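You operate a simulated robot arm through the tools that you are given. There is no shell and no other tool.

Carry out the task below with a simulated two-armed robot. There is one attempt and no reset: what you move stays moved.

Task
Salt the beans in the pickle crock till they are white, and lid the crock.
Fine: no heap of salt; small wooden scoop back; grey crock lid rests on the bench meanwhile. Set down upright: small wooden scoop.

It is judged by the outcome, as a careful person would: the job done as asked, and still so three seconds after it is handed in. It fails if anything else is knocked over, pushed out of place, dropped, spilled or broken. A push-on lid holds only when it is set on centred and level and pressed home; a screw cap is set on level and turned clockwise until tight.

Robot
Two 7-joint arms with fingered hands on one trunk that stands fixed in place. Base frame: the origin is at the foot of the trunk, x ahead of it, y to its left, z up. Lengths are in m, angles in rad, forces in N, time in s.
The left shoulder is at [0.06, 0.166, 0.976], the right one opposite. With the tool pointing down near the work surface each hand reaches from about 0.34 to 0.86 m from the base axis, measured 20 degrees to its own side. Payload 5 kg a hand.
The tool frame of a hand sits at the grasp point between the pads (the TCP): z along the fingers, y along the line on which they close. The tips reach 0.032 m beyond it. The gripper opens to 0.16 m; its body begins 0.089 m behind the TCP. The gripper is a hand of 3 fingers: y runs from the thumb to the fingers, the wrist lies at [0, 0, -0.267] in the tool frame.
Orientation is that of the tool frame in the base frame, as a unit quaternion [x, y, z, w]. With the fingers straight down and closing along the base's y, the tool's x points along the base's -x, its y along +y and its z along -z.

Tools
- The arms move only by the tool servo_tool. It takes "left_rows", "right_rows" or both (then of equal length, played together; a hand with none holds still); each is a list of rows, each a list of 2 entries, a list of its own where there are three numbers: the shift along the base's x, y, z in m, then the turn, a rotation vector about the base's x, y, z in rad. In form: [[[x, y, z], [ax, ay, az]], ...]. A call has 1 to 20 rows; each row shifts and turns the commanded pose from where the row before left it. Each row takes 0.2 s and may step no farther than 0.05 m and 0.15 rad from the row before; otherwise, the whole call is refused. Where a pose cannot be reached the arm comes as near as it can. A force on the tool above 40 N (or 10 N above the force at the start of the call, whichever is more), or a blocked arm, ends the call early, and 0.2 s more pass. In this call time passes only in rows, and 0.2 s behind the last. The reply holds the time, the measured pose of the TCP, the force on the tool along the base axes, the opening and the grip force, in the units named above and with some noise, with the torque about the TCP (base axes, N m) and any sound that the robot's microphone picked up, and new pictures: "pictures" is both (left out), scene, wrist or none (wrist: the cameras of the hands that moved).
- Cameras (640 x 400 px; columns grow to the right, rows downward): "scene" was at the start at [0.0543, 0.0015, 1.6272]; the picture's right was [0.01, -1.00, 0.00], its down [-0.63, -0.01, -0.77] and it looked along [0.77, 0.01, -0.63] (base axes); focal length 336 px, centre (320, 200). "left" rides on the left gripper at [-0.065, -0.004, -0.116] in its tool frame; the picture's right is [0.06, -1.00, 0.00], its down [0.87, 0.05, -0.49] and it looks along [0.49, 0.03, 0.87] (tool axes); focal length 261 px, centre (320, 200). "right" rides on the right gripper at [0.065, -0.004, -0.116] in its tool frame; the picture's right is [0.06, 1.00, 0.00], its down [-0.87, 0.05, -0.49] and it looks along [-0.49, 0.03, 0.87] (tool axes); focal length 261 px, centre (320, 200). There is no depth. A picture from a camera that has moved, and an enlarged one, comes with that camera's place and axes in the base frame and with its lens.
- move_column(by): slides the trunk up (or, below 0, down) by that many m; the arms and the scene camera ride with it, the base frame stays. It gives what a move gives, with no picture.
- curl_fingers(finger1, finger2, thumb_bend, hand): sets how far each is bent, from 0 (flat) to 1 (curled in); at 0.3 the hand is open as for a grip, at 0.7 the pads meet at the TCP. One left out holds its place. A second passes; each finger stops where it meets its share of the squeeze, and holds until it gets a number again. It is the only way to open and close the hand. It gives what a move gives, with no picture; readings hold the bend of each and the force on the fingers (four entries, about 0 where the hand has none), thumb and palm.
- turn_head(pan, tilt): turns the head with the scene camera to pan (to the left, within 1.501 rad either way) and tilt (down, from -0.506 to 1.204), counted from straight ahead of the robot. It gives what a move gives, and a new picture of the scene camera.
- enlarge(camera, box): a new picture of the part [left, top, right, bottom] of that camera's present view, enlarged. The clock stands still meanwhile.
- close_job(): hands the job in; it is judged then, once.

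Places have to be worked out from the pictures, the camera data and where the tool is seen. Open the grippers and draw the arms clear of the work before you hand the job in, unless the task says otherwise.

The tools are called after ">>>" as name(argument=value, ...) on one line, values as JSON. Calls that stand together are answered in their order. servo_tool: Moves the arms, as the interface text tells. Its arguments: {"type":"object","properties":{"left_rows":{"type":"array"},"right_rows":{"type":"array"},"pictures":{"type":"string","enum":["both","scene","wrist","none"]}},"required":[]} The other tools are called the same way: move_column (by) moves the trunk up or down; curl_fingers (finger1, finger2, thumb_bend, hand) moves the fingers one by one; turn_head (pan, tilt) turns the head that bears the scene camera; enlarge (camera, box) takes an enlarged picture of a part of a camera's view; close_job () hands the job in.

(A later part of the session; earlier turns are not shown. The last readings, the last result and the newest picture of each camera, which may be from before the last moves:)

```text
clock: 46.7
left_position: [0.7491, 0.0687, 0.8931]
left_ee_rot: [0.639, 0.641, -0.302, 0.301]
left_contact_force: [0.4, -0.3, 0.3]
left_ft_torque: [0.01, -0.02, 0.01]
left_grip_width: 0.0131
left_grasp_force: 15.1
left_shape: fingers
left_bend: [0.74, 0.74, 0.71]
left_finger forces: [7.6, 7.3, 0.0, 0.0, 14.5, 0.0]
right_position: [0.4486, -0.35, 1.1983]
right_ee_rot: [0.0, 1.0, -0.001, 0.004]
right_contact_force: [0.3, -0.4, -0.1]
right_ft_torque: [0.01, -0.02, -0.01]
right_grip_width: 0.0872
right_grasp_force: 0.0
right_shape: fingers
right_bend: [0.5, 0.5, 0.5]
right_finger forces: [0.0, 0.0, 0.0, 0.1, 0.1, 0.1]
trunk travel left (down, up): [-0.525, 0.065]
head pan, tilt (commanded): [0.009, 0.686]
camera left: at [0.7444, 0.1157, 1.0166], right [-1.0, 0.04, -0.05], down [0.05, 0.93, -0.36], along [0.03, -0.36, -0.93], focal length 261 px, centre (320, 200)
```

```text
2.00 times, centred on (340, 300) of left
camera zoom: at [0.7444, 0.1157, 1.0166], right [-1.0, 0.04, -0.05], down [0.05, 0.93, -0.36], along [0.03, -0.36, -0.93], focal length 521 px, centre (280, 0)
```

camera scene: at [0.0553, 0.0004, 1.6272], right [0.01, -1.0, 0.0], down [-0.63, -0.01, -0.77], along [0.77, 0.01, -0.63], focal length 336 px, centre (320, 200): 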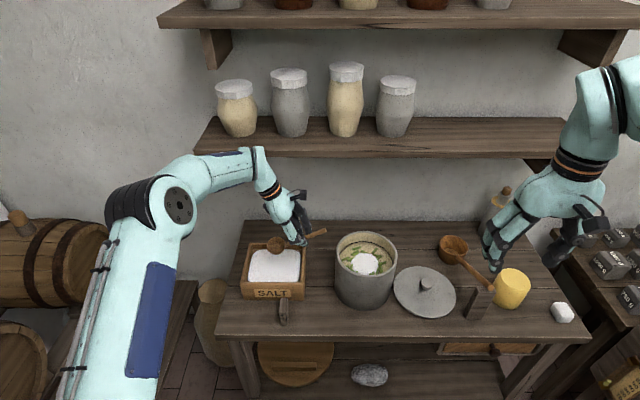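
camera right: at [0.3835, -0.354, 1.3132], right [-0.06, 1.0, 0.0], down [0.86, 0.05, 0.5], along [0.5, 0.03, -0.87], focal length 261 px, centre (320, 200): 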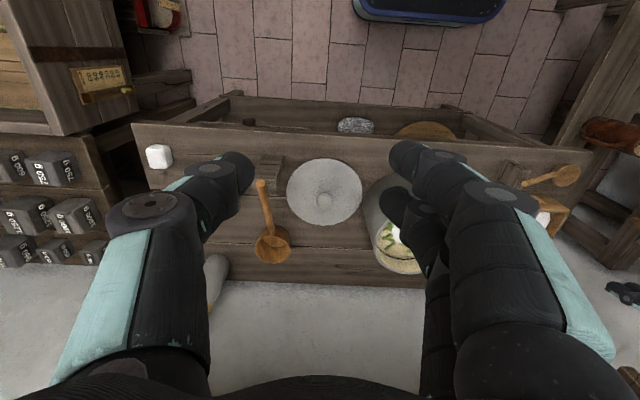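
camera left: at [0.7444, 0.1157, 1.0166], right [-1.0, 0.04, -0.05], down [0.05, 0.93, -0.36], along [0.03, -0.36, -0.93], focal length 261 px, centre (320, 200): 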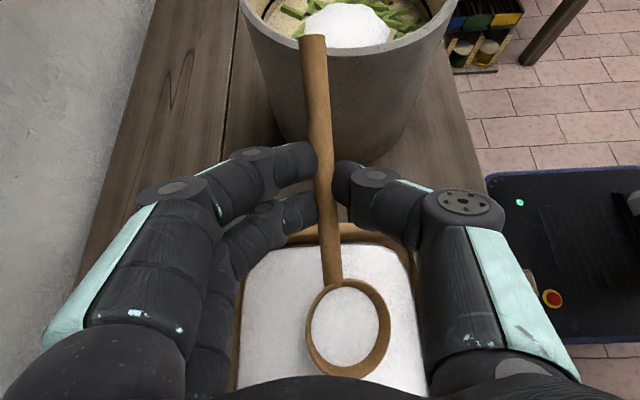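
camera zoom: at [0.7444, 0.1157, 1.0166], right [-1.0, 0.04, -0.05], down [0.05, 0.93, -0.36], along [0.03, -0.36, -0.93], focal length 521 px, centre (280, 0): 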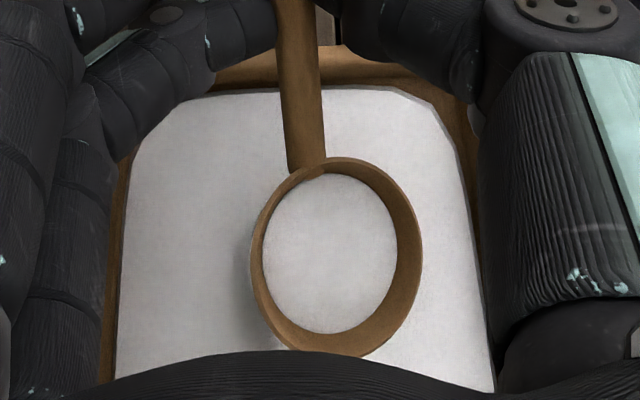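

The scoop is secure and holds salt about 1 cm below its rim, tilted about 10° toward the robot. I level it slightly, raise it well above the crock's rim height, and carry it slowly over the crock.

>>> servo_tool(left_rows=[[[0, 0, 0.015], [0, 0.06, 0]], [[0, 0, 0.02], [0, 0.06, 0]], [[0, 0, 0.025], [0, 0, 0]], [[0, 0, 0.03], [0, 0, 0]], [[0, 0, 0.03], [0, 0, 0]]], pictures="wrist")

>>> enlarge(camera="scene", box=[230, 180, 350, 300])

```text
clock: 47.9
left_position: [0.747, 0.0671, 1.0154]
left_ee_rot: [0.62, 0.658, -0.339, 0.261]
left_contact_force: [-0.5, 1.6, -0.5]
left_ft_torque: [-0.01, -0.01, 0.01]
left_grip_width: 0.013
left_grasp_force: 14.5
left_shape: fingers
left_bend: [0.74, 0.74, 0.71]
left_finger forces: [7.5, 7.2, 0.0, 0.0, 14.5, 0.0]
right_position: [0.4493, -0.3502, 1.1969]
right_ee_rot: [0.0, 1.0, 0.0, 0.004]
right_contact_force: [0.2, -0.1, 0.3]
right_ft_torque: [-0.02, -0.03, -0.01]
right_grip_width: 0.0873
right_grasp_force: 0.1
right_shape: fingers
right_bend: [0.5, 0.5, 0.5]
right_finger forces: [0.1, 0.0, 0.0, 0.1, 0.0, 0.1]
trunk travel left (down, up): [-0.525, 0.065]
head pan, tilt (commanded): [0.009, 0.686]
camera left: at [0.7578, 0.1145, 1.1382], right [-1.0, 0.04, 0.07], down [0.01, 0.93, -0.36], along [-0.08, -0.36, -0.93], focal length 261 px, centre (320, 200)
```

left: 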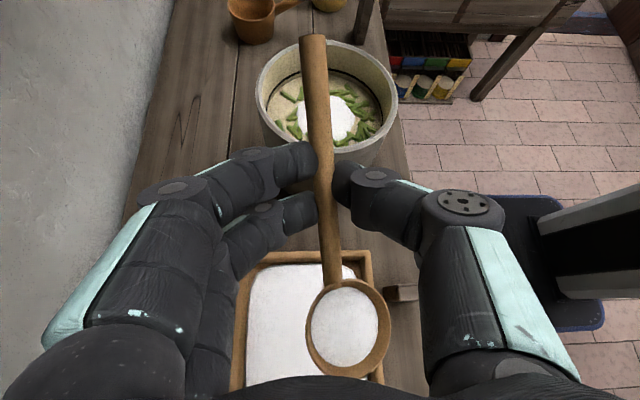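

```text
3.33 times, centred on (290, 240) of scene
camera zoom: at [0.0538, 0.0013, 1.6272], right [0.01, -1.0, 0.0], down [-0.63, -0.01, -0.77], along [0.77, 0.01, -0.63], focal length 1118 px, centre (420, 67)
```

zoom: 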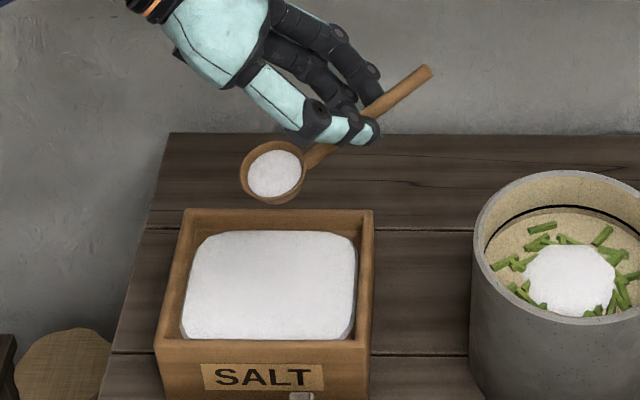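

Salt is carried fine. I move slowly to −y until the bowl is above the crock centre.

>>> servo_tool(left_rows=[[[0, -0.015, 0], [0, 0, 0]], [[0, -0.027, 0], [0, 0, 0]], [[0, -0.03, 0], [0, 0, 0]], [[0, -0.03, 0], [0, 0, 0]], [[0, -0.03, 0], [0, 0, 0]], [[0, -0.03, 0], [0, 0, 0]], [[0, -0.03, 0], [0, 0, 0]], [[0, -0.03, 0], [0, 0, 0]], [[0, -0.025, 0], [0, 0, 0]], [[0, -0.013, 0], [0, 0, 0]]], pictures="both")

>>> enlarge(camera="scene", box=[310, 180, 430, 300])

```text
clock: 50.1
left_position: [0.7494, -0.1919, 1.0131]
left_ee_rot: [0.62, 0.657, -0.34, 0.262]
left_contact_force: [0.1, -1.0, -0.8]
left_ft_torque: [-0.03, -0.01, 0.03]
left_grip_width: 0.013
left_grasp_force: 14.9
left_shape: fingers
left_bend: [0.74, 0.74, 0.71]
left_finger forces: [7.5, 7.2, 0.0, 0.1, 14.5, 0.0]
right_position: [0.4495, -0.3497, 1.1977]
right_ee_rot: [0.0, 1.0, 0.001, 0.005]
right_contact_force: [0.0, -0.2, 0.3]
right_ft_torque: [0.0, 0.0, 0.0]
right_grip_width: 0.0869
right_grasp_force: 0.1
right_shape: fingers
right_bend: [0.5, 0.5, 0.5]
right_finger forces: [0.0, 0.0, 0.0, 0.0, 0.0, 0.0]
trunk travel left (down, up): [-0.525, 0.065]
head pan, tilt (commanded): [0.009, 0.686]
camera scene: at [0.0544, 0.001, 1.6272], right [0.01, -1.0, 0.0], down [-0.63, -0.01, -0.77], along [0.77, 0.01, -0.63], focal length 336 px, centre (320, 200)
camera left: at [0.7599, -0.1445, 1.1358], right [-1.0, 0.04, 0.07], down [0.01, 0.93, -0.36], along [-0.08, -0.36, -0.93], focal length 261 px, centre (320, 200)
```

scene: 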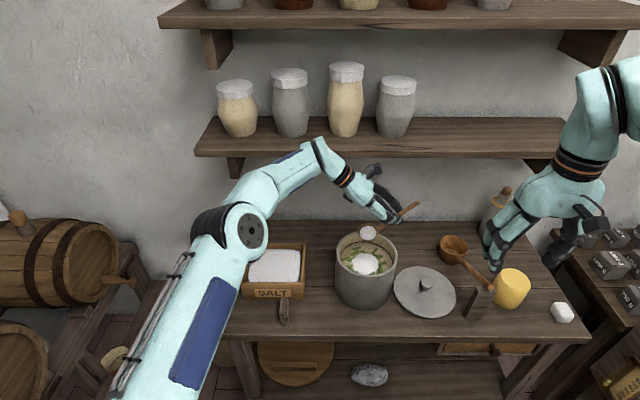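
left: 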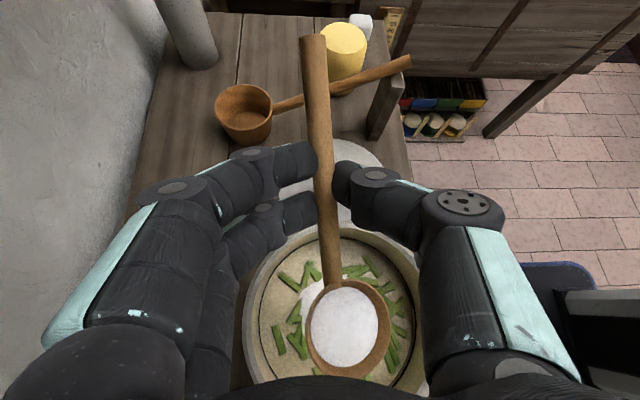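

```text
3.33 times, centred on (370, 240) of scene
camera zoom: at [0.0544, 0.001, 1.6272], right [0.01, -1.0, 0.0], down [-0.63, -0.01, -0.77], along [0.77, 0.01, -0.63], focal length 1118 px, centre (153, 67)
```

zoom: 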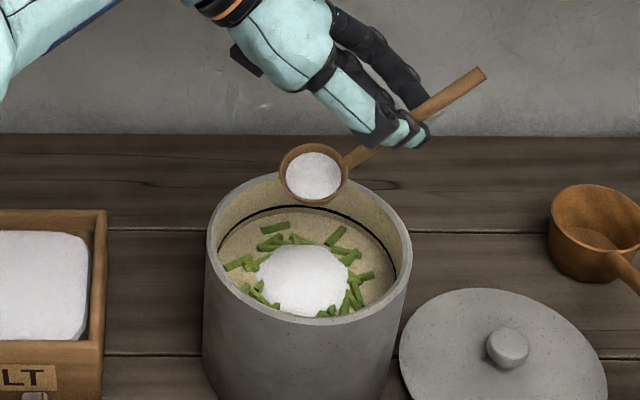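

The full scoop is above the crock. I'll sprinkle by rolling the bowl gradually toward −x while moving it around the ring of beans. First shift to the back-left part of the ring and begin tilting in small steps.

>>> servo_tool(left_rows=[[[0.02, 0.019, 0], [0, 0, 0]], [[0.02, 0.019, 0], [0, 0, 0]], [[-0.0086, 0.0, 0.0024], [0, -0.15, 0]], [[-0.0088, 0.0, 0.001], [0, -0.15, 0]]], pictures="wrist")

>>> enlarge(camera="scene", box=[310, 180, 430, 300])

```text
clock: 50.9
left_position: [0.7972, -0.1383, 1.0371]
left_ee_rot: [0.625, 0.648, -0.293, 0.321]
left_contact_force: [-2.3, 2.6, -6.5]
left_ft_torque: [-0.9, -0.02, 0.4]
left_grip_width: 0.0129
left_grasp_force: 18.7
left_shape: fingers
left_bend: [0.74, 0.74, 0.71]
left_finger forces: [8.1, 6.9, 0.1, 0.0, 14.9, 6.7]
left hand out of reach, approached as far as the arm can: row 2
right_position: [0.4501, -0.3492, 1.1973]
right_ee_rot: [-0.001, 1.0, 0.0, 0.005]
right_contact_force: [-0.5, 0.1, -0.6]
right_ft_torque: [0.01, 0.01, 0.01]
right_grip_width: 0.0869
right_grasp_force: 0.0
right_shape: fingers
right_bend: [0.5, 0.5, 0.5]
right_finger forces: [0.1, 0.0, 0.0, 0.0, 0.0, 0.0]
trunk travel left (down, up): [-0.525, 0.065]
head pan, tilt (commanded): [0.009, 0.686]
stopped in row 3 (left hand): the force on the tool passed its limit at 64 N (the readings are from after the stop); the commanded pose is now the measured one
camera left: at [0.7873, -0.0886, 1.1583], right [-1.0, -0.01, -0.07], down [0.02, 0.93, -0.37], along [0.07, -0.37, -0.93], focal length 261 px, centre (320, 200)
```

left: 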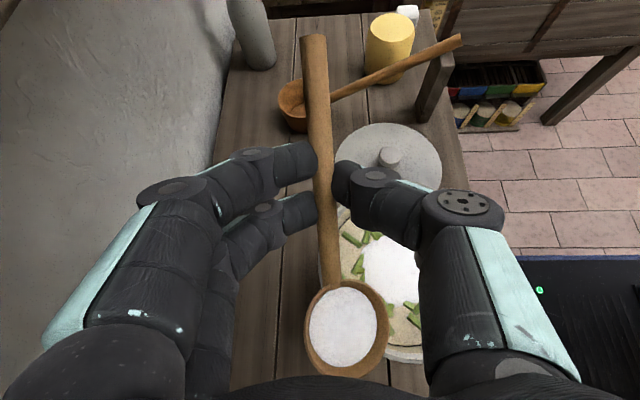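

```text
3.33 times, centred on (370, 240) of scene
camera zoom: at [0.0535, 0.001, 1.6272], right [0.01, -1.0, 0.0], down [-0.63, -0.01, -0.77], along [0.77, 0.01, -0.63], focal length 1118 px, centre (153, 67)
```

zoom: 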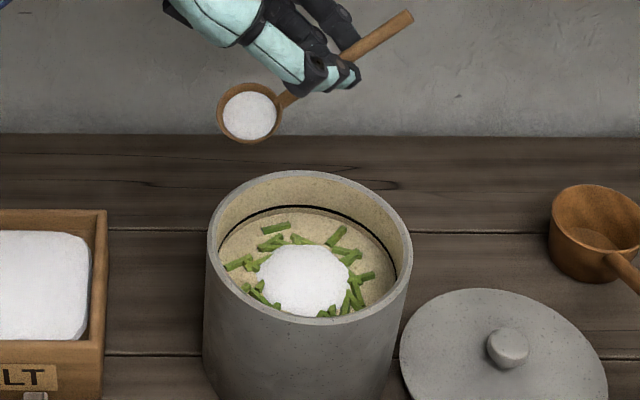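

The hand met an obstacle (force from above and ahead — likely the shelf's front edge near the wrist). I look at the whole scene before backing off.

>>> enlarge(camera="scene", box=[180, 50, 480, 240])

```text
2.11 times, centred on (330, 145) of scene
camera zoom: at [0.0535, 0.001, 1.6272], right [0.01, -1.0, 0.0], down [-0.63, -0.01, -0.77], along [0.77, 0.01, -0.63], focal length 706 px, centre (299, 316)
```

zoom: 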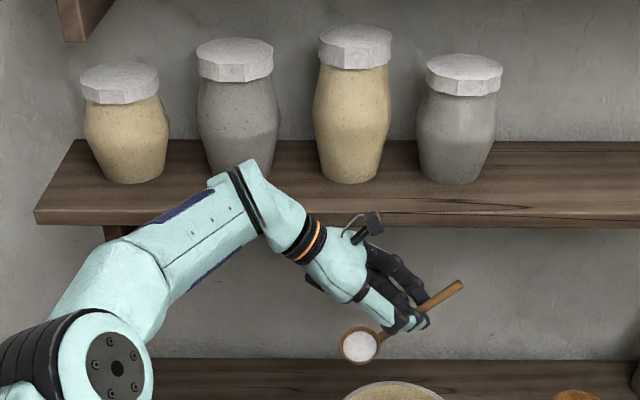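

The jars haven't moved; the wrist just touched the shelf edge when going too far forward. I back off toward −x and slightly down, keeping the scoop's attitude.

>>> servo_tool(left_rows=[[[-0.02, -0.005, -0.005], [0, 0, 0]], [[-0.025, -0.01, -0.005], [0, 0, 0]], [[-0.025, -0.01, -0.005], [0, 0, 0]]], pictures="both")

>>> enlarge(camera="scene", box=[310, 180, 430, 300])

>>> enlarge(camera="left", box=[230, 200, 450, 400])

```text
clock: 51.7
left_position: [0.7264, -0.1648, 1.0241]
left_ee_rot: [0.626, 0.647, -0.293, 0.323]
left_contact_force: [0.8, 0.6, -0.8]
left_ft_torque: [0.0, 0.0, 0.04]
left_grip_width: 0.013
left_grasp_force: 14.9
left_shape: fingers
left_bend: [0.74, 0.74, 0.71]
left_finger forces: [8.1, 7.1, 0.0, 0.1, 15.1, 0.0]
right_position: [0.4497, -0.3499, 1.197]
right_ee_rot: [0.001, 1.0, 0.0, 0.004]
right_contact_force: [-0.2, 0.8, 0.5]
right_ft_torque: [0.0, 0.05, -0.01]
right_grip_width: 0.0872
right_grasp_force: 0.0
right_shape: fingers
right_bend: [0.5, 0.5, 0.5]
right_finger forces: [0.0, 0.0, 0.0, 0.0, 0.0, 0.0]
trunk travel left (down, up): [-0.525, 0.065]
head pan, tilt (commanded): [0.009, 0.686]
camera scene: at [0.0537, 0.0013, 1.6273], right [0.01, -1.0, 0.0], down [-0.63, -0.01, -0.77], along [0.77, 0.01, -0.63], focal length 336 px, centre (320, 200)
camera left: at [0.7169, -0.1151, 1.1451], right [-1.0, -0.01, -0.07], down [0.02, 0.93, -0.37], along [0.07, -0.38, -0.92], focal length 261 px, centre (320, 200)
```

scene: 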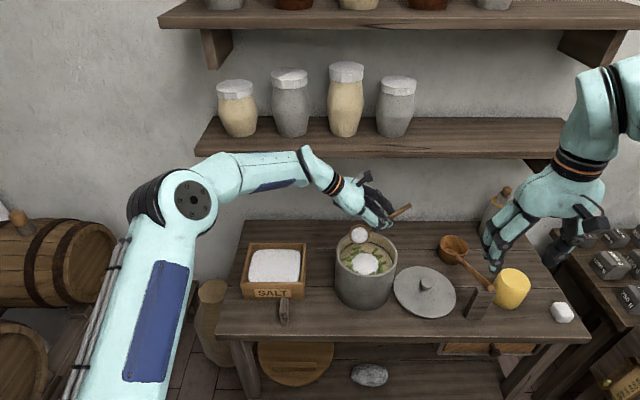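
left: 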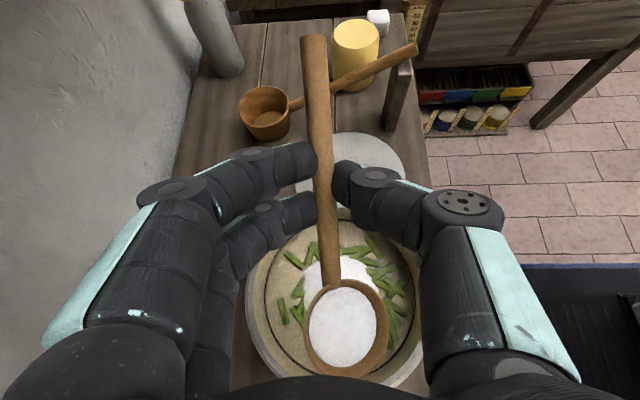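

```text
3.33 times, centred on (370, 240) of scene
camera zoom: at [0.0537, 0.0013, 1.6273], right [0.01, -1.0, 0.0], down [-0.63, -0.01, -0.77], along [0.77, 0.01, -0.63], focal length 1118 px, centre (153, 67)
```

zoom: 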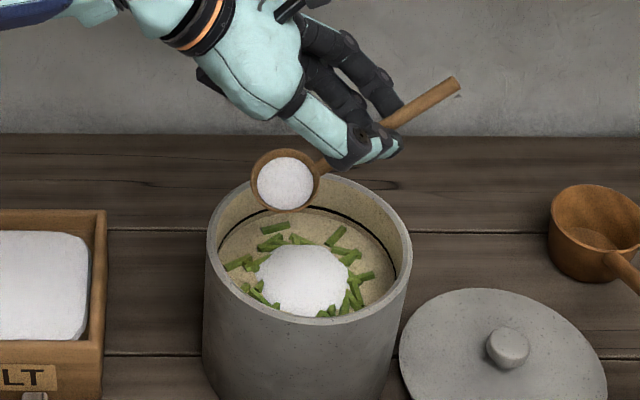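

```text
2.00 times, centred on (340, 300) of left
camera zoom: at [0.7169, -0.1151, 1.1451], right [-1.0, -0.01, -0.07], down [0.02, 0.93, -0.37], along [0.07, -0.38, -0.92], focal length 521 px, centre (280, 0)
```

zoom: 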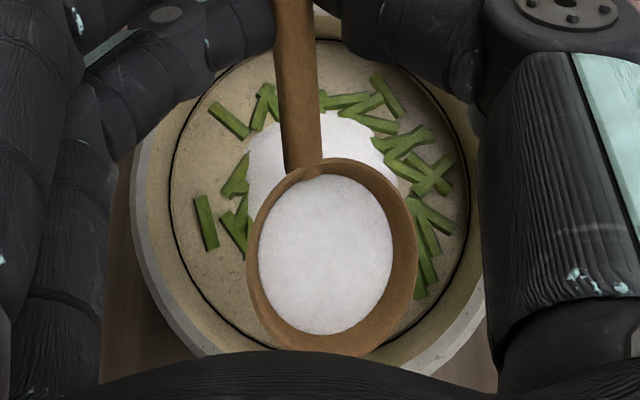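

Clear again, salt still in the bowl. I start tilting over the front-left part of the ring, in small steps, watching for the onset of pouring.

>>> servo_tool(left_rows=[[[-0.0068, 0.004, -0.002], [0, -0.15, 0]], [[-0.007, 0.004, -0.0033], [0, -0.15, 0]], [[-0.0077, 0.005, -0.0056], [0, -0.15, 0]]], pictures="wrist")

>>> enlarge(camera="scene", box=[310, 180, 430, 300])

```text
clock: 52.5
left_position: [0.7048, -0.1513, 1.0124]
left_ee_rot: [0.676, 0.558, -0.145, 0.459]
left_contact_force: [-0.2, 0.0, -0.5]
left_ft_torque: [-0.02, 0.0, -0.01]
left_grip_width: 0.0129
left_grasp_force: 15.4
left_shape: fingers
left_bend: [0.74, 0.74, 0.71]
left_finger forces: [8.3, 6.8, 0.1, 0.0, 15.3, 0.0]
right_position: [0.4493, -0.3478, 1.1977]
right_ee_rot: [-0.001, 1.0, 0.0, 0.004]
right_contact_force: [0.4, 0.0, 0.1]
right_ft_torque: [-0.02, 0.03, -0.02]
right_grip_width: 0.0872
right_grasp_force: 0.0
right_shape: fingers
right_bend: [0.5, 0.5, 0.5]
right_finger forces: [0.1, 0.0, 0.1, 0.0, 0.0, 0.0]
trunk travel left (down, up): [-0.525, 0.065]
head pan, tilt (commanded): [0.009, 0.686]
camera left: at [0.6429, -0.1009, 1.1171], right [-0.87, -0.01, -0.5], down [0.18, 0.93, -0.33], along [0.47, -0.38, -0.8], focal length 261 px, centre (320, 200)
```

left: 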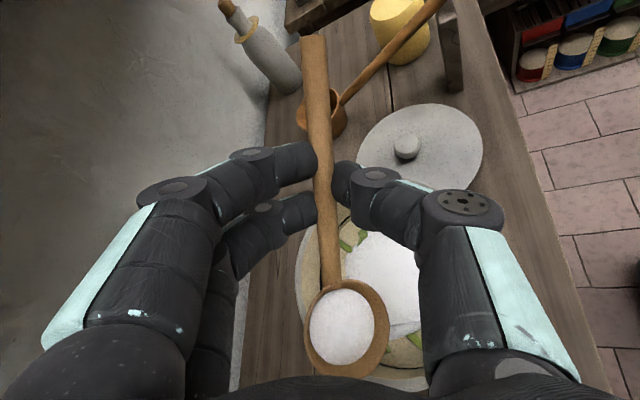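

```text
3.33 times, centred on (370, 240) of scene
camera zoom: at [0.0543, 0.0023, 1.6273], right [0.01, -1.0, 0.0], down [-0.63, -0.01, -0.77], along [0.77, 0.01, -0.63], focal length 1118 px, centre (153, 67)
```

zoom: 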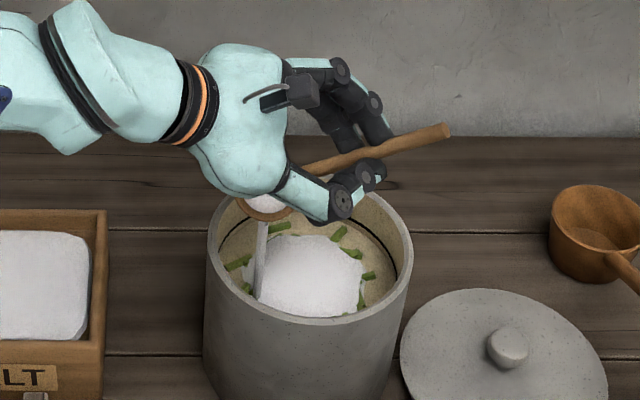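

It's pouring now — a thin stream lands at the front-left and the white patch grows there. I sweep along the front arc toward −y at this tilt to spread it.

>>> servo_tool(left_rows=[[[0.006, -0.02, 0], [0, 0, 0]], [[0.002, -0.02, 0], [0, 0, 0]], [[0.003, -0.02, 0], [0, 0, 0]], [[0.012, -0.018, 0], [0, 0, 0]]], pictures="wrist")

>>> enlarge(camera="scene", box=[310, 180, 430, 300])

```text
clock: 53.5
left_position: [0.7286, -0.2295, 1.0128]
left_ee_rot: [0.676, 0.559, -0.146, 0.457]
left_contact_force: [0.8, -0.1, -0.5]
left_ft_torque: [-0.02, 0.01, -0.04]
left_grip_width: 0.0129
left_grasp_force: 14.6
left_shape: fingers
left_bend: [0.74, 0.74, 0.71]
left_finger forces: [8.2, 6.8, 0.1, 0.0, 15.3, 0.0]
right_position: [0.4498, -0.35, 1.1967]
right_ee_rot: [0.001, 1.0, 0.001, 0.004]
right_contact_force: [0.0, -0.5, -0.2]
right_ft_torque: [0.01, 0.02, -0.02]
right_grip_width: 0.0872
right_grasp_force: 0.0
right_shape: fingers
right_bend: [0.5, 0.5, 0.5]
right_finger forces: [0.0, 0.0, 0.0, 0.0, 0.1, 0.0]
trunk travel left (down, up): [-0.525, 0.065]
head pan, tilt (commanded): [0.009, 0.686]
camera left: at [0.6668, -0.1799, 1.117], right [-0.87, 0.0, -0.5], down [0.18, 0.93, -0.33], along [0.46, -0.37, -0.8], focal length 261 px, centre (320, 200)
```

left: 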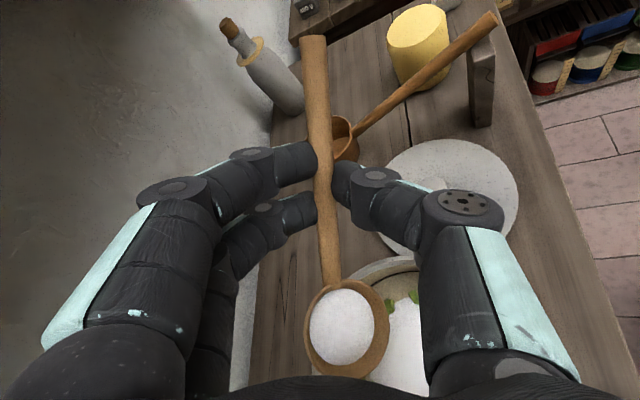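

```text
3.33 times, centred on (370, 240) of scene
camera zoom: at [0.0546, 0.0006, 1.6272], right [0.01, -1.0, 0.0], down [-0.63, -0.01, -0.77], along [0.77, 0.01, -0.63], focal length 1118 px, centre (153, 67)
```

zoom: 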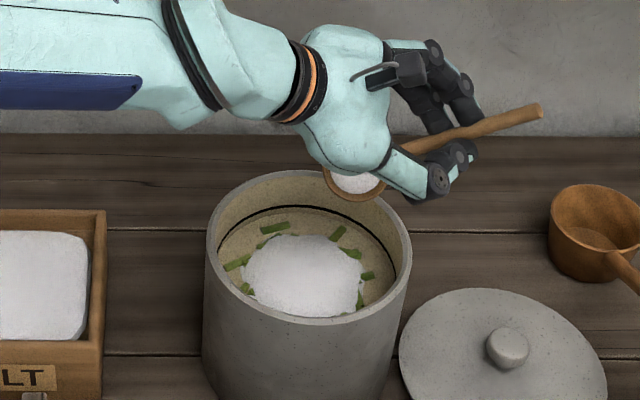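

The white patch has grown and covers most beans; the flow paused. I move to the back of the ring, tilt a bit more, and sweep back toward +y.

>>> servo_tool(left_rows=[[[0.03, 0.005, 0], [0, 0, 0]], [[0.0165, 0.01, -0.0029], [0, -0.15, 0]], [[0.005, 0.02, 0], [0, 0, 0]], [[0.0, 0.02, 0], [0, 0, 0]]], pictures="wrist")

>>> enlarge(camera="scene", box=[310, 180, 430, 300])

```text
clock: 54.5
left_position: [0.7792, -0.1724, 1.011]
left_ee_rot: [0.685, 0.522, -0.095, 0.5]
left_contact_force: [-0.3, -0.1, 0.3]
left_ft_torque: [-0.01, 0.01, -0.01]
left_grip_width: 0.013
left_grasp_force: 15.6
left_shape: fingers
left_bend: [0.74, 0.74, 0.71]
left_finger forces: [8.3, 6.8, 0.0, 0.1, 15.3, 0.0]
right_position: [0.4505, -0.3481, 1.1979]
right_ee_rot: [-0.001, 1.0, 0.0, 0.005]
right_contact_force: [0.7, -0.1, 0.2]
right_ft_torque: [-0.02, 0.02, 0.0]
right_grip_width: 0.0875
right_grasp_force: 0.0
right_shape: fingers
right_bend: [0.5, 0.5, 0.5]
right_finger forces: [0.0, 0.0, 0.0, 0.0, 0.0, 0.1]
trunk travel left (down, up): [-0.525, 0.065]
head pan, tilt (commanded): [0.009, 0.686]
camera left: at [0.7024, -0.1227, 1.1049], right [-0.78, -0.01, -0.62], down [0.23, 0.93, -0.3], along [0.58, -0.38, -0.72], focal length 261 px, centre (320, 200)
```

left: 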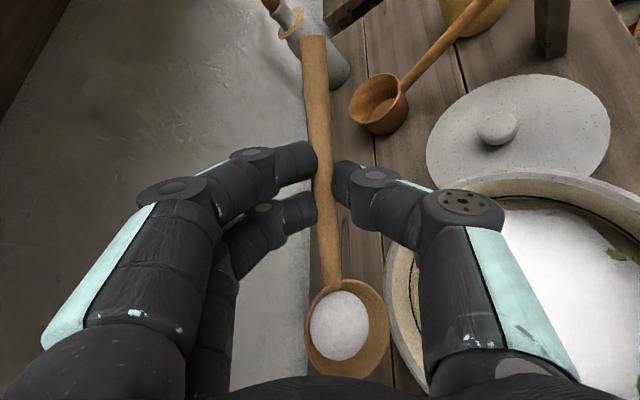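

```text
3.33 times, centred on (370, 240) of scene
camera zoom: at [0.0544, 0.0022, 1.6272], right [0.01, -1.0, 0.0], down [-0.63, -0.01, -0.77], along [0.77, 0.01, -0.63], focal length 1118 px, centre (153, 67)
```

zoom: 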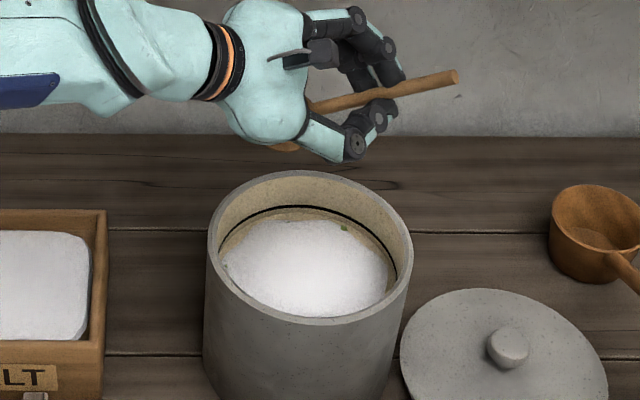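

The beans are nearly all covered now — only a tiny green piece remains at the back right. I un-tilt the scoop at once so as not to overdo it, then inspect.

>>> servo_tool(left_rows=[[[0.0, 0.0, 0.003], [0, 0.15, 0]], [[0.0, 0.0, 0.002], [0, 0.15, 0]], [[0.0, 0.0, 0.0], [0, 0.15, 0]]], pictures="both")

>>> enlarge(camera="scene", box=[325, 220, 410, 300])

>>> enlarge(camera="left", box=[230, 200, 450, 400])

```text
clock: 55.3
left_position: [0.7805, -0.1732, 1.0134]
left_ee_rot: [0.647, 0.621, -0.247, 0.368]
left_contact_force: [0.9, 0.0, -0.2]
left_ft_torque: [-0.01, 0.03, 0.0]
left_grip_width: 0.013
left_grasp_force: 14.6
left_shape: fingers
left_bend: [0.74, 0.74, 0.71]
left_finger forces: [8.1, 7.0, 0.0, 0.0, 15.1, 0.0]
right_position: [0.4487, -0.3499, 1.197]
right_ee_rot: [0.0, 1.0, 0.001, 0.004]
right_contact_force: [0.8, -0.3, 0.1]
right_ft_torque: [0.02, 0.03, 0.02]
right_grip_width: 0.0873
right_grasp_force: 0.0
right_shape: fingers
right_bend: [0.5, 0.5, 0.5]
right_finger forces: [0.1, 0.0, 0.0, 0.0, 0.0, 0.0]
trunk travel left (down, up): [-0.525, 0.065]
head pan, tilt (commanded): [0.009, 0.686]
camera scene: at [0.0548, 0.0009, 1.6272], right [0.01, -1.0, 0.0], down [-0.63, -0.01, -0.77], along [0.77, 0.01, -0.63], focal length 336 px, centre (320, 200)
camera left: at [0.7526, -0.1244, 1.1322], right [-0.98, 0.0, -0.22], down [0.08, 0.93, -0.37], along [0.2, -0.37, -0.9], focal length 261 px, centre (320, 200)
```

scene: 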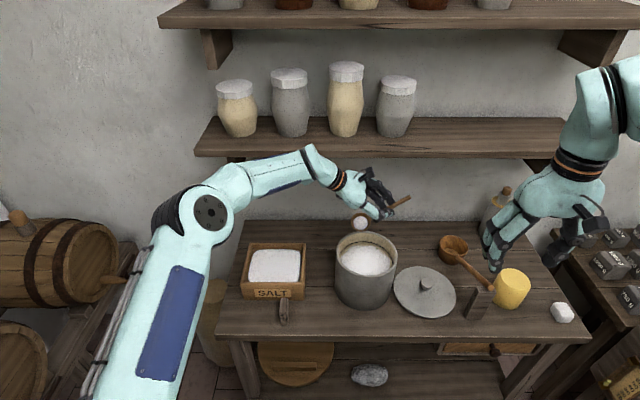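
left: 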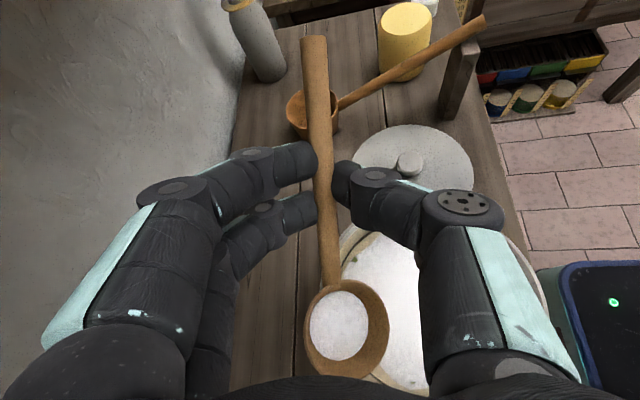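

```text
5.00 times, centred on (368, 260) of scene
camera zoom: at [0.0548, 0.0009, 1.6272], right [0.01, -1.0, 0.0], down [-0.63, -0.01, -0.77], along [0.77, 0.01, -0.63], focal length 1677 px, centre (82, -100)
```

zoom: 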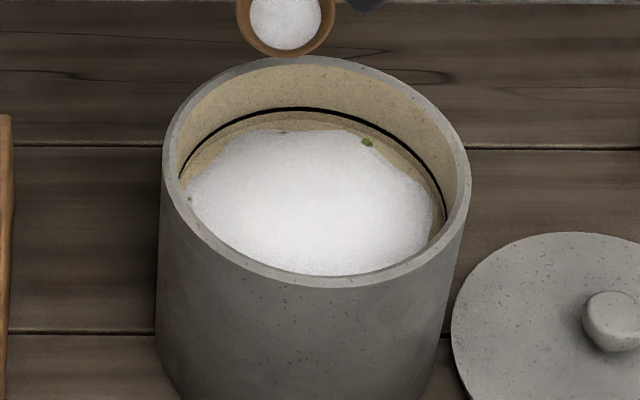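

```text
2.00 times, centred on (340, 300) of left
camera zoom: at [0.7526, -0.1244, 1.1322], right [-0.98, 0.0, -0.22], down [0.08, 0.93, -0.37], along [0.2, -0.37, -0.9], focal length 521 px, centre (280, 0)
```

zoom: 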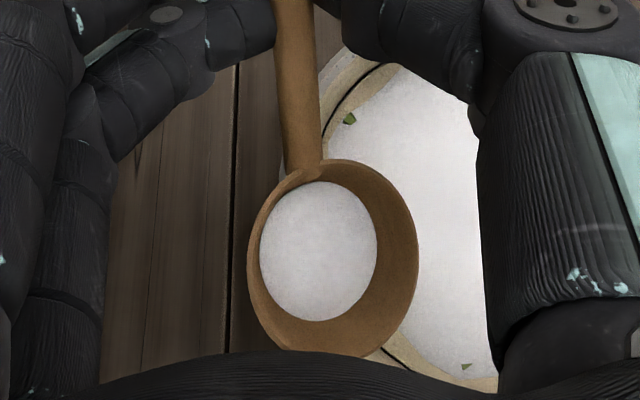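

Nearly everything is white; only tiny green specks remain at the back right (0.766, -0.17) and left edge (0.725, -0.06). I give a brief extra dribble at the back right, then un-tilt immediately.

>>> servo_tool(left_rows=[[[0, -0.019, 0], [0, 0, 0]], [[-0.0049, -0.019, -0.0003], [0, -0.15, 0]], [[-0.0057, -0.0178, -0.0016], [0, -0.15, 0]], [[-0.0085, 0, -0.0029], [0, -0.15, 0]], [[0.0085, 0, 0.0029], [0, 0.15, 0]], [[0.0057, 0, 0.0016], [0, 0.15, 0]]], pictures="wrist")

>>> enlarge(camera="scene", box=[325, 220, 410, 300])

>>> enlarge(camera="left", box=[230, 200, 450, 400])

```text
clock: 56.7
left_position: [0.7759, -0.2299, 1.015]
left_ee_rot: [0.663, 0.592, -0.197, 0.414]
left_contact_force: [-1.0, 0.2, -0.8]
left_ft_torque: [-0.02, -0.03, -0.01]
left_grip_width: 0.013
left_grasp_force: 14.8
left_shape: fingers
left_bend: [0.74, 0.74, 0.71]
left_finger forces: [8.1, 6.9, 0.1, 0.0, 15.2, 0.0]
right_position: [0.4498, -0.3491, 1.1963]
right_ee_rot: [-0.001, 1.0, 0.0, 0.005]
right_contact_force: [0.0, -0.2, -0.1]
right_ft_torque: [0.0, 0.02, -0.05]
right_grip_width: 0.0872
right_grasp_force: 0.0
right_shape: fingers
right_bend: [0.5, 0.5, 0.5]
right_finger forces: [0.0, 0.0, 0.0, 0.1, 0.1, 0.1]
trunk travel left (down, up): [-0.525, 0.065]
head pan, tilt (commanded): [0.009, 0.686]
camera left: at [0.7296, -0.1798, 1.1278], right [-0.93, -0.01, -0.36], down [0.13, 0.93, -0.35], along [0.34, -0.38, -0.86], focal length 261 px, centre (320, 200)
```

left: 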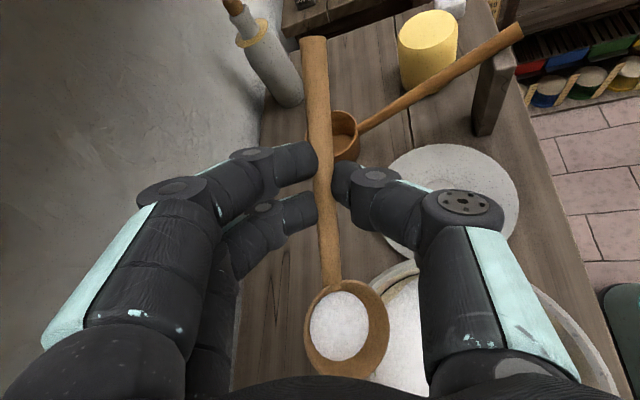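

```text
5.00 times, centred on (368, 260) of scene
camera zoom: at [0.0546, 0.0015, 1.6272], right [0.01, -1.0, 0.0], down [-0.63, -0.01, -0.77], along [0.77, 0.01, -0.63], focal length 1677 px, centre (82, -100)
```

zoom: 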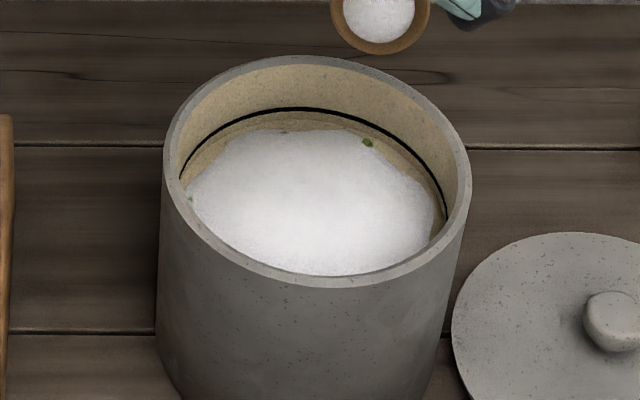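

```text
2.00 times, centred on (340, 300) of left
camera zoom: at [0.7296, -0.1798, 1.1278], right [-0.93, -0.01, -0.36], down [0.13, 0.93, -0.35], along [0.34, -0.38, -0.86], focal length 521 px, centre (280, 0)
```

zoom: 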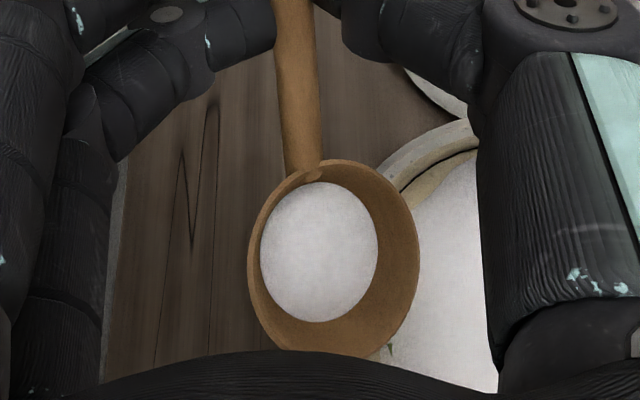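

Barely any flowed at that tilt. I repeat with slightly more tilt for a short dribble at the same spot.

>>> servo_tool(left_rows=[[[-0.0087, 0, -0.0016], [0, -0.15, 0]], [[-0.0085, 0, -0.0029], [0, -0.15, 0]], [[-0.0079, 0, -0.0041], [0, -0.15, 0]], [[0.0079, 0, 0.0041], [0, 0.15, 0]], [[0.0085, 0, 0.0029], [0, 0.15, 0]]], pictures="wrist")

>>> enlarge(camera="scene", box=[325, 220, 410, 300])

>>> enlarge(camera="left", box=[230, 200, 450, 400])

```text
clock: 57.9
left_position: [0.7662, -0.2296, 1.0116]
left_ee_rot: [0.676, 0.559, -0.146, 0.458]
left_contact_force: [0.5, -0.7, -1.3]
left_ft_torque: [-0.04, -0.02, 0.03]
left_grip_width: 0.0128
left_grasp_force: 14.7
left_shape: fingers
left_bend: [0.74, 0.74, 0.71]
left_finger forces: [8.0, 6.9, 0.0, 0.1, 15.1, 0.0]
right_position: [0.449, -0.3485, 1.197]
right_ee_rot: [-0.001, 1.0, 0.0, 0.004]
right_contact_force: [-0.5, 0.8, -0.1]
right_ft_torque: [0.02, -0.01, 0.03]
right_grip_width: 0.0872
right_grasp_force: 0.1
right_shape: fingers
right_bend: [0.5, 0.5, 0.5]
right_finger forces: [0.0, 0.1, 0.0, 0.0, 0.0, 0.1]
trunk travel left (down, up): [-0.525, 0.065]
head pan, tilt (commanded): [0.009, 0.686]
camera left: at [0.7043, -0.1801, 1.1172], right [-0.87, -0.01, -0.5], down [0.18, 0.93, -0.33], along [0.46, -0.37, -0.8], focal length 261 px, centre (320, 200)
```

left: 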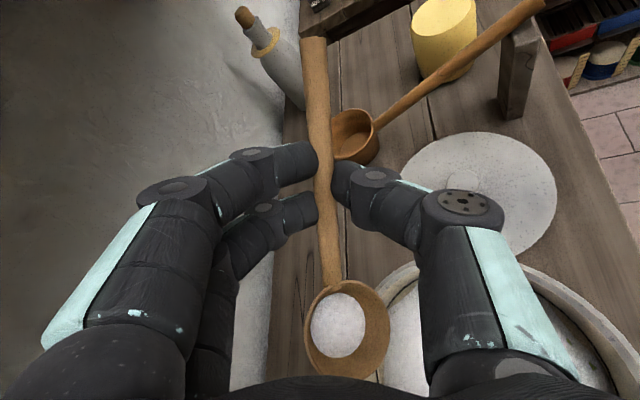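

```text
5.00 times, centred on (368, 260) of scene
camera zoom: at [0.0546, 0.0013, 1.6272], right [0.01, -1.0, 0.0], down [-0.63, -0.01, -0.77], along [0.77, 0.01, -0.63], focal length 1677 px, centre (82, -100)
```

zoom: 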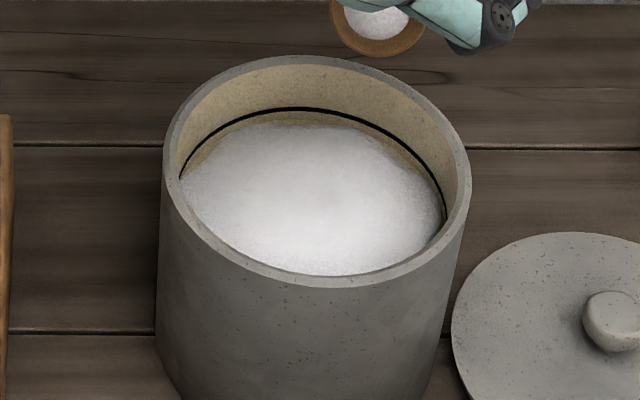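

```text
2.00 times, centred on (340, 300) of left
camera zoom: at [0.7043, -0.1801, 1.1172], right [-0.87, -0.01, -0.5], down [0.18, 0.93, -0.33], along [0.46, -0.37, -0.8], focal length 521 px, centre (280, 0)
```

zoom: 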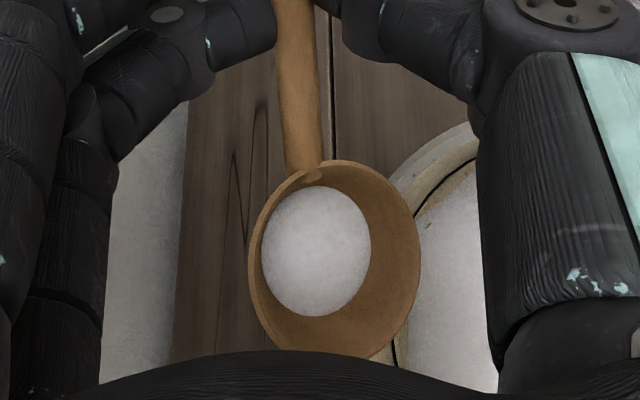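

All beans are now white with the black line still visible above the salt. I level the scoop and take a look from above to check the front part too.

>>> servo_tool(left_rows=[[[-0.002, 0.01, 0.002], [0, 0.15, 0]], [[-0.008, 0.015, 0.001], [0, 0.15, 0]], [[-0.008, 0.02, 0.0], [0, 0.15, 0]], [[0.0, 0.03, 0.0], [0, 0, 0]], [[0.0, 0.03, 0.0], [0, 0, 0]], [[0.0, 0.03, 0.0], [0, 0, 0]]], pictures="wrist")

>>> enlarge(camera="left", box=[220, 100, 460, 400])

>>> enlarge(camera="scene", box=[325, 220, 410, 300])

```text
clock: 59.3
left_position: [0.7508, -0.0935, 1.0131]
left_ee_rot: [0.626, 0.647, -0.293, 0.322]
left_contact_force: [0.4, 1.0, -0.3]
left_ft_torque: [-0.01, 0.01, 0.05]
left_grip_width: 0.0133
left_grasp_force: 14.9
left_shape: fingers
left_bend: [0.74, 0.74, 0.71]
left_finger forces: [7.9, 7.1, 0.1, 0.0, 15.1, 0.0]
right_position: [0.4501, -0.3491, 1.1974]
right_ee_rot: [0.0, 1.0, -0.001, 0.004]
right_contact_force: [0.2, 0.0, -0.3]
right_ft_torque: [-0.02, 0.02, 0.0]
right_grip_width: 0.0873
right_grasp_force: 0.0
right_shape: fingers
right_bend: [0.5, 0.5, 0.5]
right_finger forces: [0.1, 0.1, 0.0, 0.0, 0.0, 0.0]
trunk travel left (down, up): [-0.525, 0.065]
head pan, tilt (commanded): [0.009, 0.686]
camera left: at [0.74, -0.0443, 1.1366], right [-1.0, -0.01, -0.07], down [0.02, 0.93, -0.38], along [0.07, -0.38, -0.92], focal length 261 px, centre (320, 200)
```

left: 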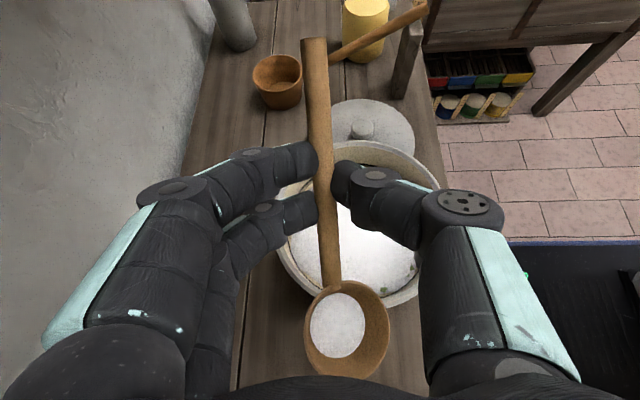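

```text
1.33 times, centred on (340, 250) of left
camera zoom: at [0.74, -0.0443, 1.1366], right [-1.0, -0.01, -0.07], down [0.02, 0.93, -0.38], along [0.07, -0.38, -0.92], focal length 348 px, centre (293, 133)
```

zoom: 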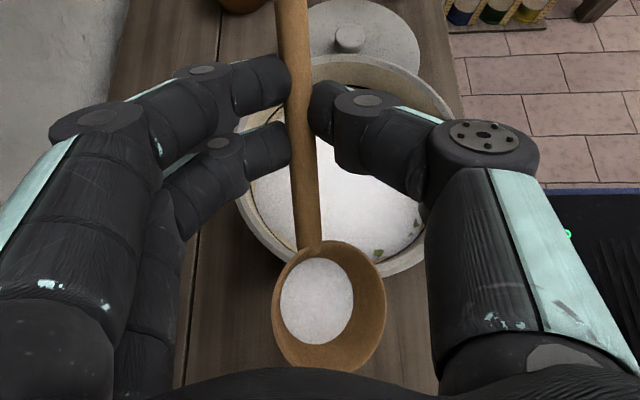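

```text
5.00 times, centred on (368, 260) of scene
camera zoom: at [0.0542, 0.0023, 1.6272], right [0.01, -1.0, 0.0], down [-0.63, -0.01, -0.77], along [0.77, 0.01, -0.63], focal length 1677 px, centre (82, -100)
```

zoom: 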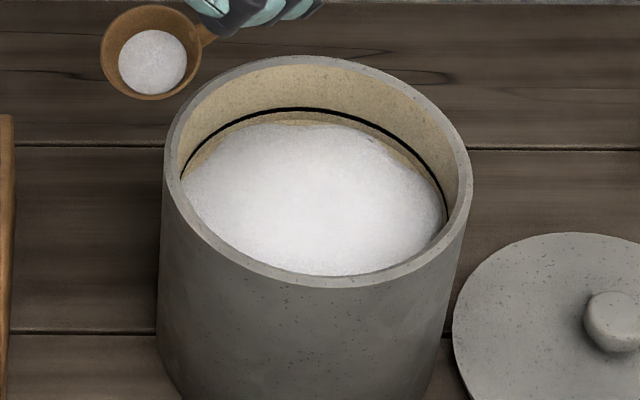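

From above I notice a few darker specks near the crock's front-left edge; I zoom in on those.

>>> enlarge(camera="left", box=[330, 220, 430, 310])

>>> enlarge(camera="left", box=[265, 170, 345, 290])

```text
4.44 times, centred on (380, 265) of left
camera zoom: at [0.74, -0.0443, 1.1366], right [-1.0, -0.01, -0.07], down [0.02, 0.93, -0.38], along [0.07, -0.38, -0.92], focal length 1158 px, centre (53, -89)
```

zoom: 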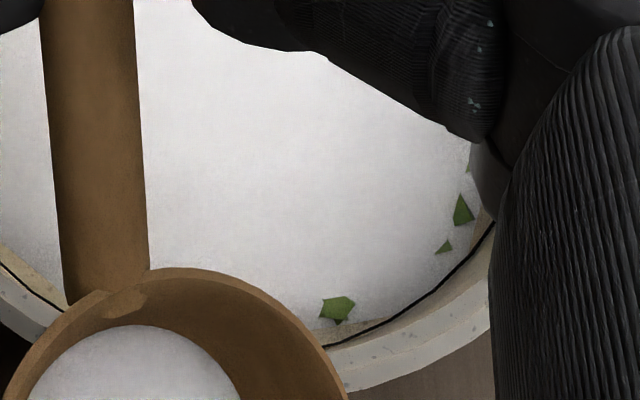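

```text
3.33 times, centred on (305, 230) of left
camera zoom: at [0.74, -0.0443, 1.1366], right [-1.0, -0.01, -0.07], down [0.02, 0.93, -0.38], along [0.07, -0.38, -0.92], focal length 869 px, centre (370, 100)
```

zoom: 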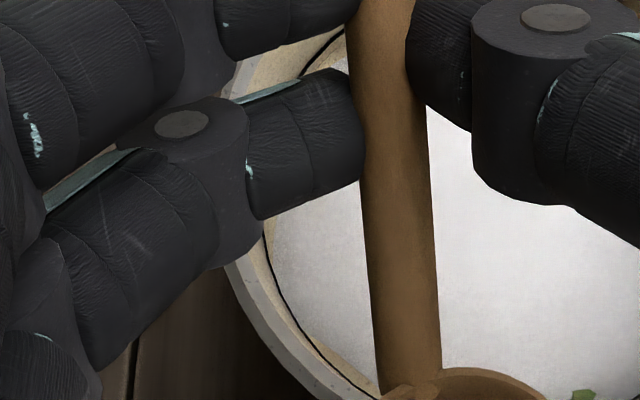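

Three small green bits still show at the front-left, near (0.665–0.695, -0.06…-0.083), so the spread is local. I sprinkle a short dribble there with the lip around (0.682, -0.078).

>>> servo_tool(left_rows=[[[-0.0202, -0.0155, 0.0013], [0, -0.15, 0]], [[-0.02, -0.015, -0.0003], [0, -0.15, 0]], [[-0.0187, -0.015, -0.0016], [0, -0.15, 0]], [[-0.0135, -0.003, -0.0029], [0, -0.15, 0]], [[-0.0119, 0, -0.0041], [0, -0.15, 0]], [[0.0119, 0, 0.0041], [0, 0.15, 0]], [[0.0086, 0, 0.0029], [0, 0.15, 0]]], pictures="wrist")

>>> enlarge(camera="scene", box=[325, 220, 410, 300])

>>> enlarge(camera="left", box=[290, 180, 490, 400])

```text
clock: 60.9
left_position: [0.6857, -0.1436, 1.0151]
left_ee_rot: [0.676, 0.559, -0.146, 0.457]
left_contact_force: [-0.7, -0.5, -0.5]
left_ft_torque: [-0.01, 0.04, -0.03]
left_grip_width: 0.013
left_grasp_force: 15.3
left_shape: fingers
left_bend: [0.74, 0.74, 0.71]
left_finger forces: [8.0, 6.9, 0.0, 0.1, 15.2, 0.0]
right_position: [0.4497, -0.3494, 1.1979]
right_ee_rot: [-0.001, 1.0, 0.0, 0.006]
right_contact_force: [0.3, -0.1, -0.4]
right_ft_torque: [0.01, -0.01, -0.02]
right_grip_width: 0.0868
right_grasp_force: 0.1
right_shape: fingers
right_bend: [0.5, 0.5, 0.5]
right_finger forces: [0.1, 0.0, 0.2, 0.0, 0.0, 0.1]
trunk travel left (down, up): [-0.525, 0.065]
head pan, tilt (commanded): [0.009, 0.686]
camera left: at [0.6225, -0.0933, 1.1212], right [-0.87, -0.01, -0.5], down [0.18, 0.93, -0.33], along [0.46, -0.38, -0.8], focal length 261 px, centre (320, 200)
```

left: 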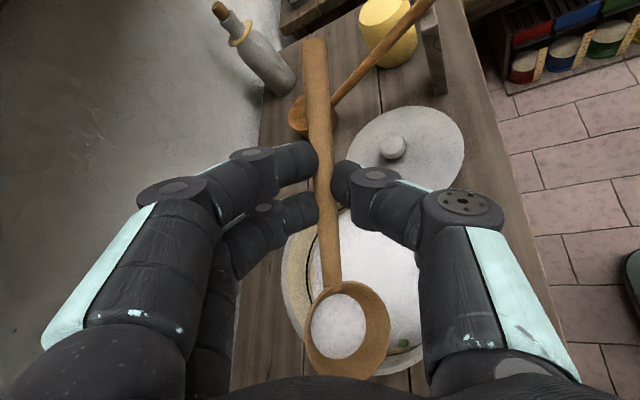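

```text
5.00 times, centred on (368, 260) of scene
camera zoom: at [0.0544, 0.0012, 1.6272], right [0.01, -1.0, 0.0], down [-0.63, -0.01, -0.77], along [0.77, 0.01, -0.63], focal length 1677 px, centre (82, -100)
```

zoom: 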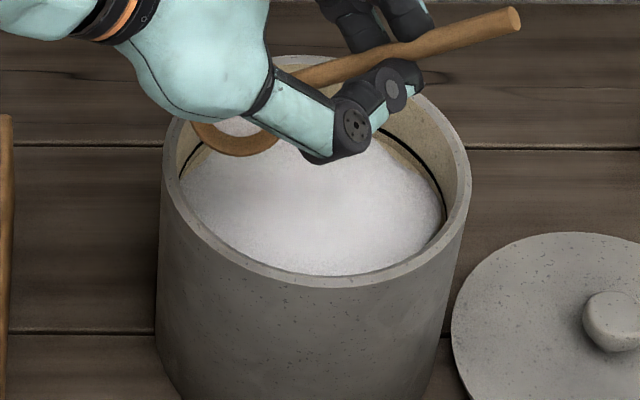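

```text
1.82 times, centred on (390, 290) of left
camera zoom: at [0.6225, -0.0933, 1.1212], right [-0.87, -0.01, -0.5], down [0.18, 0.93, -0.33], along [0.46, -0.38, -0.8], focal length 474 px, centre (193, 36)
```

zoom: 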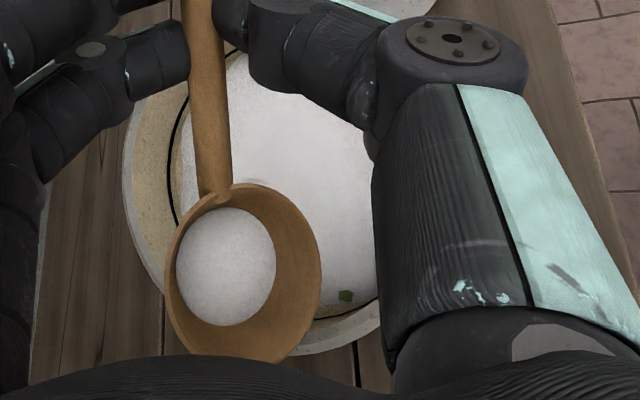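

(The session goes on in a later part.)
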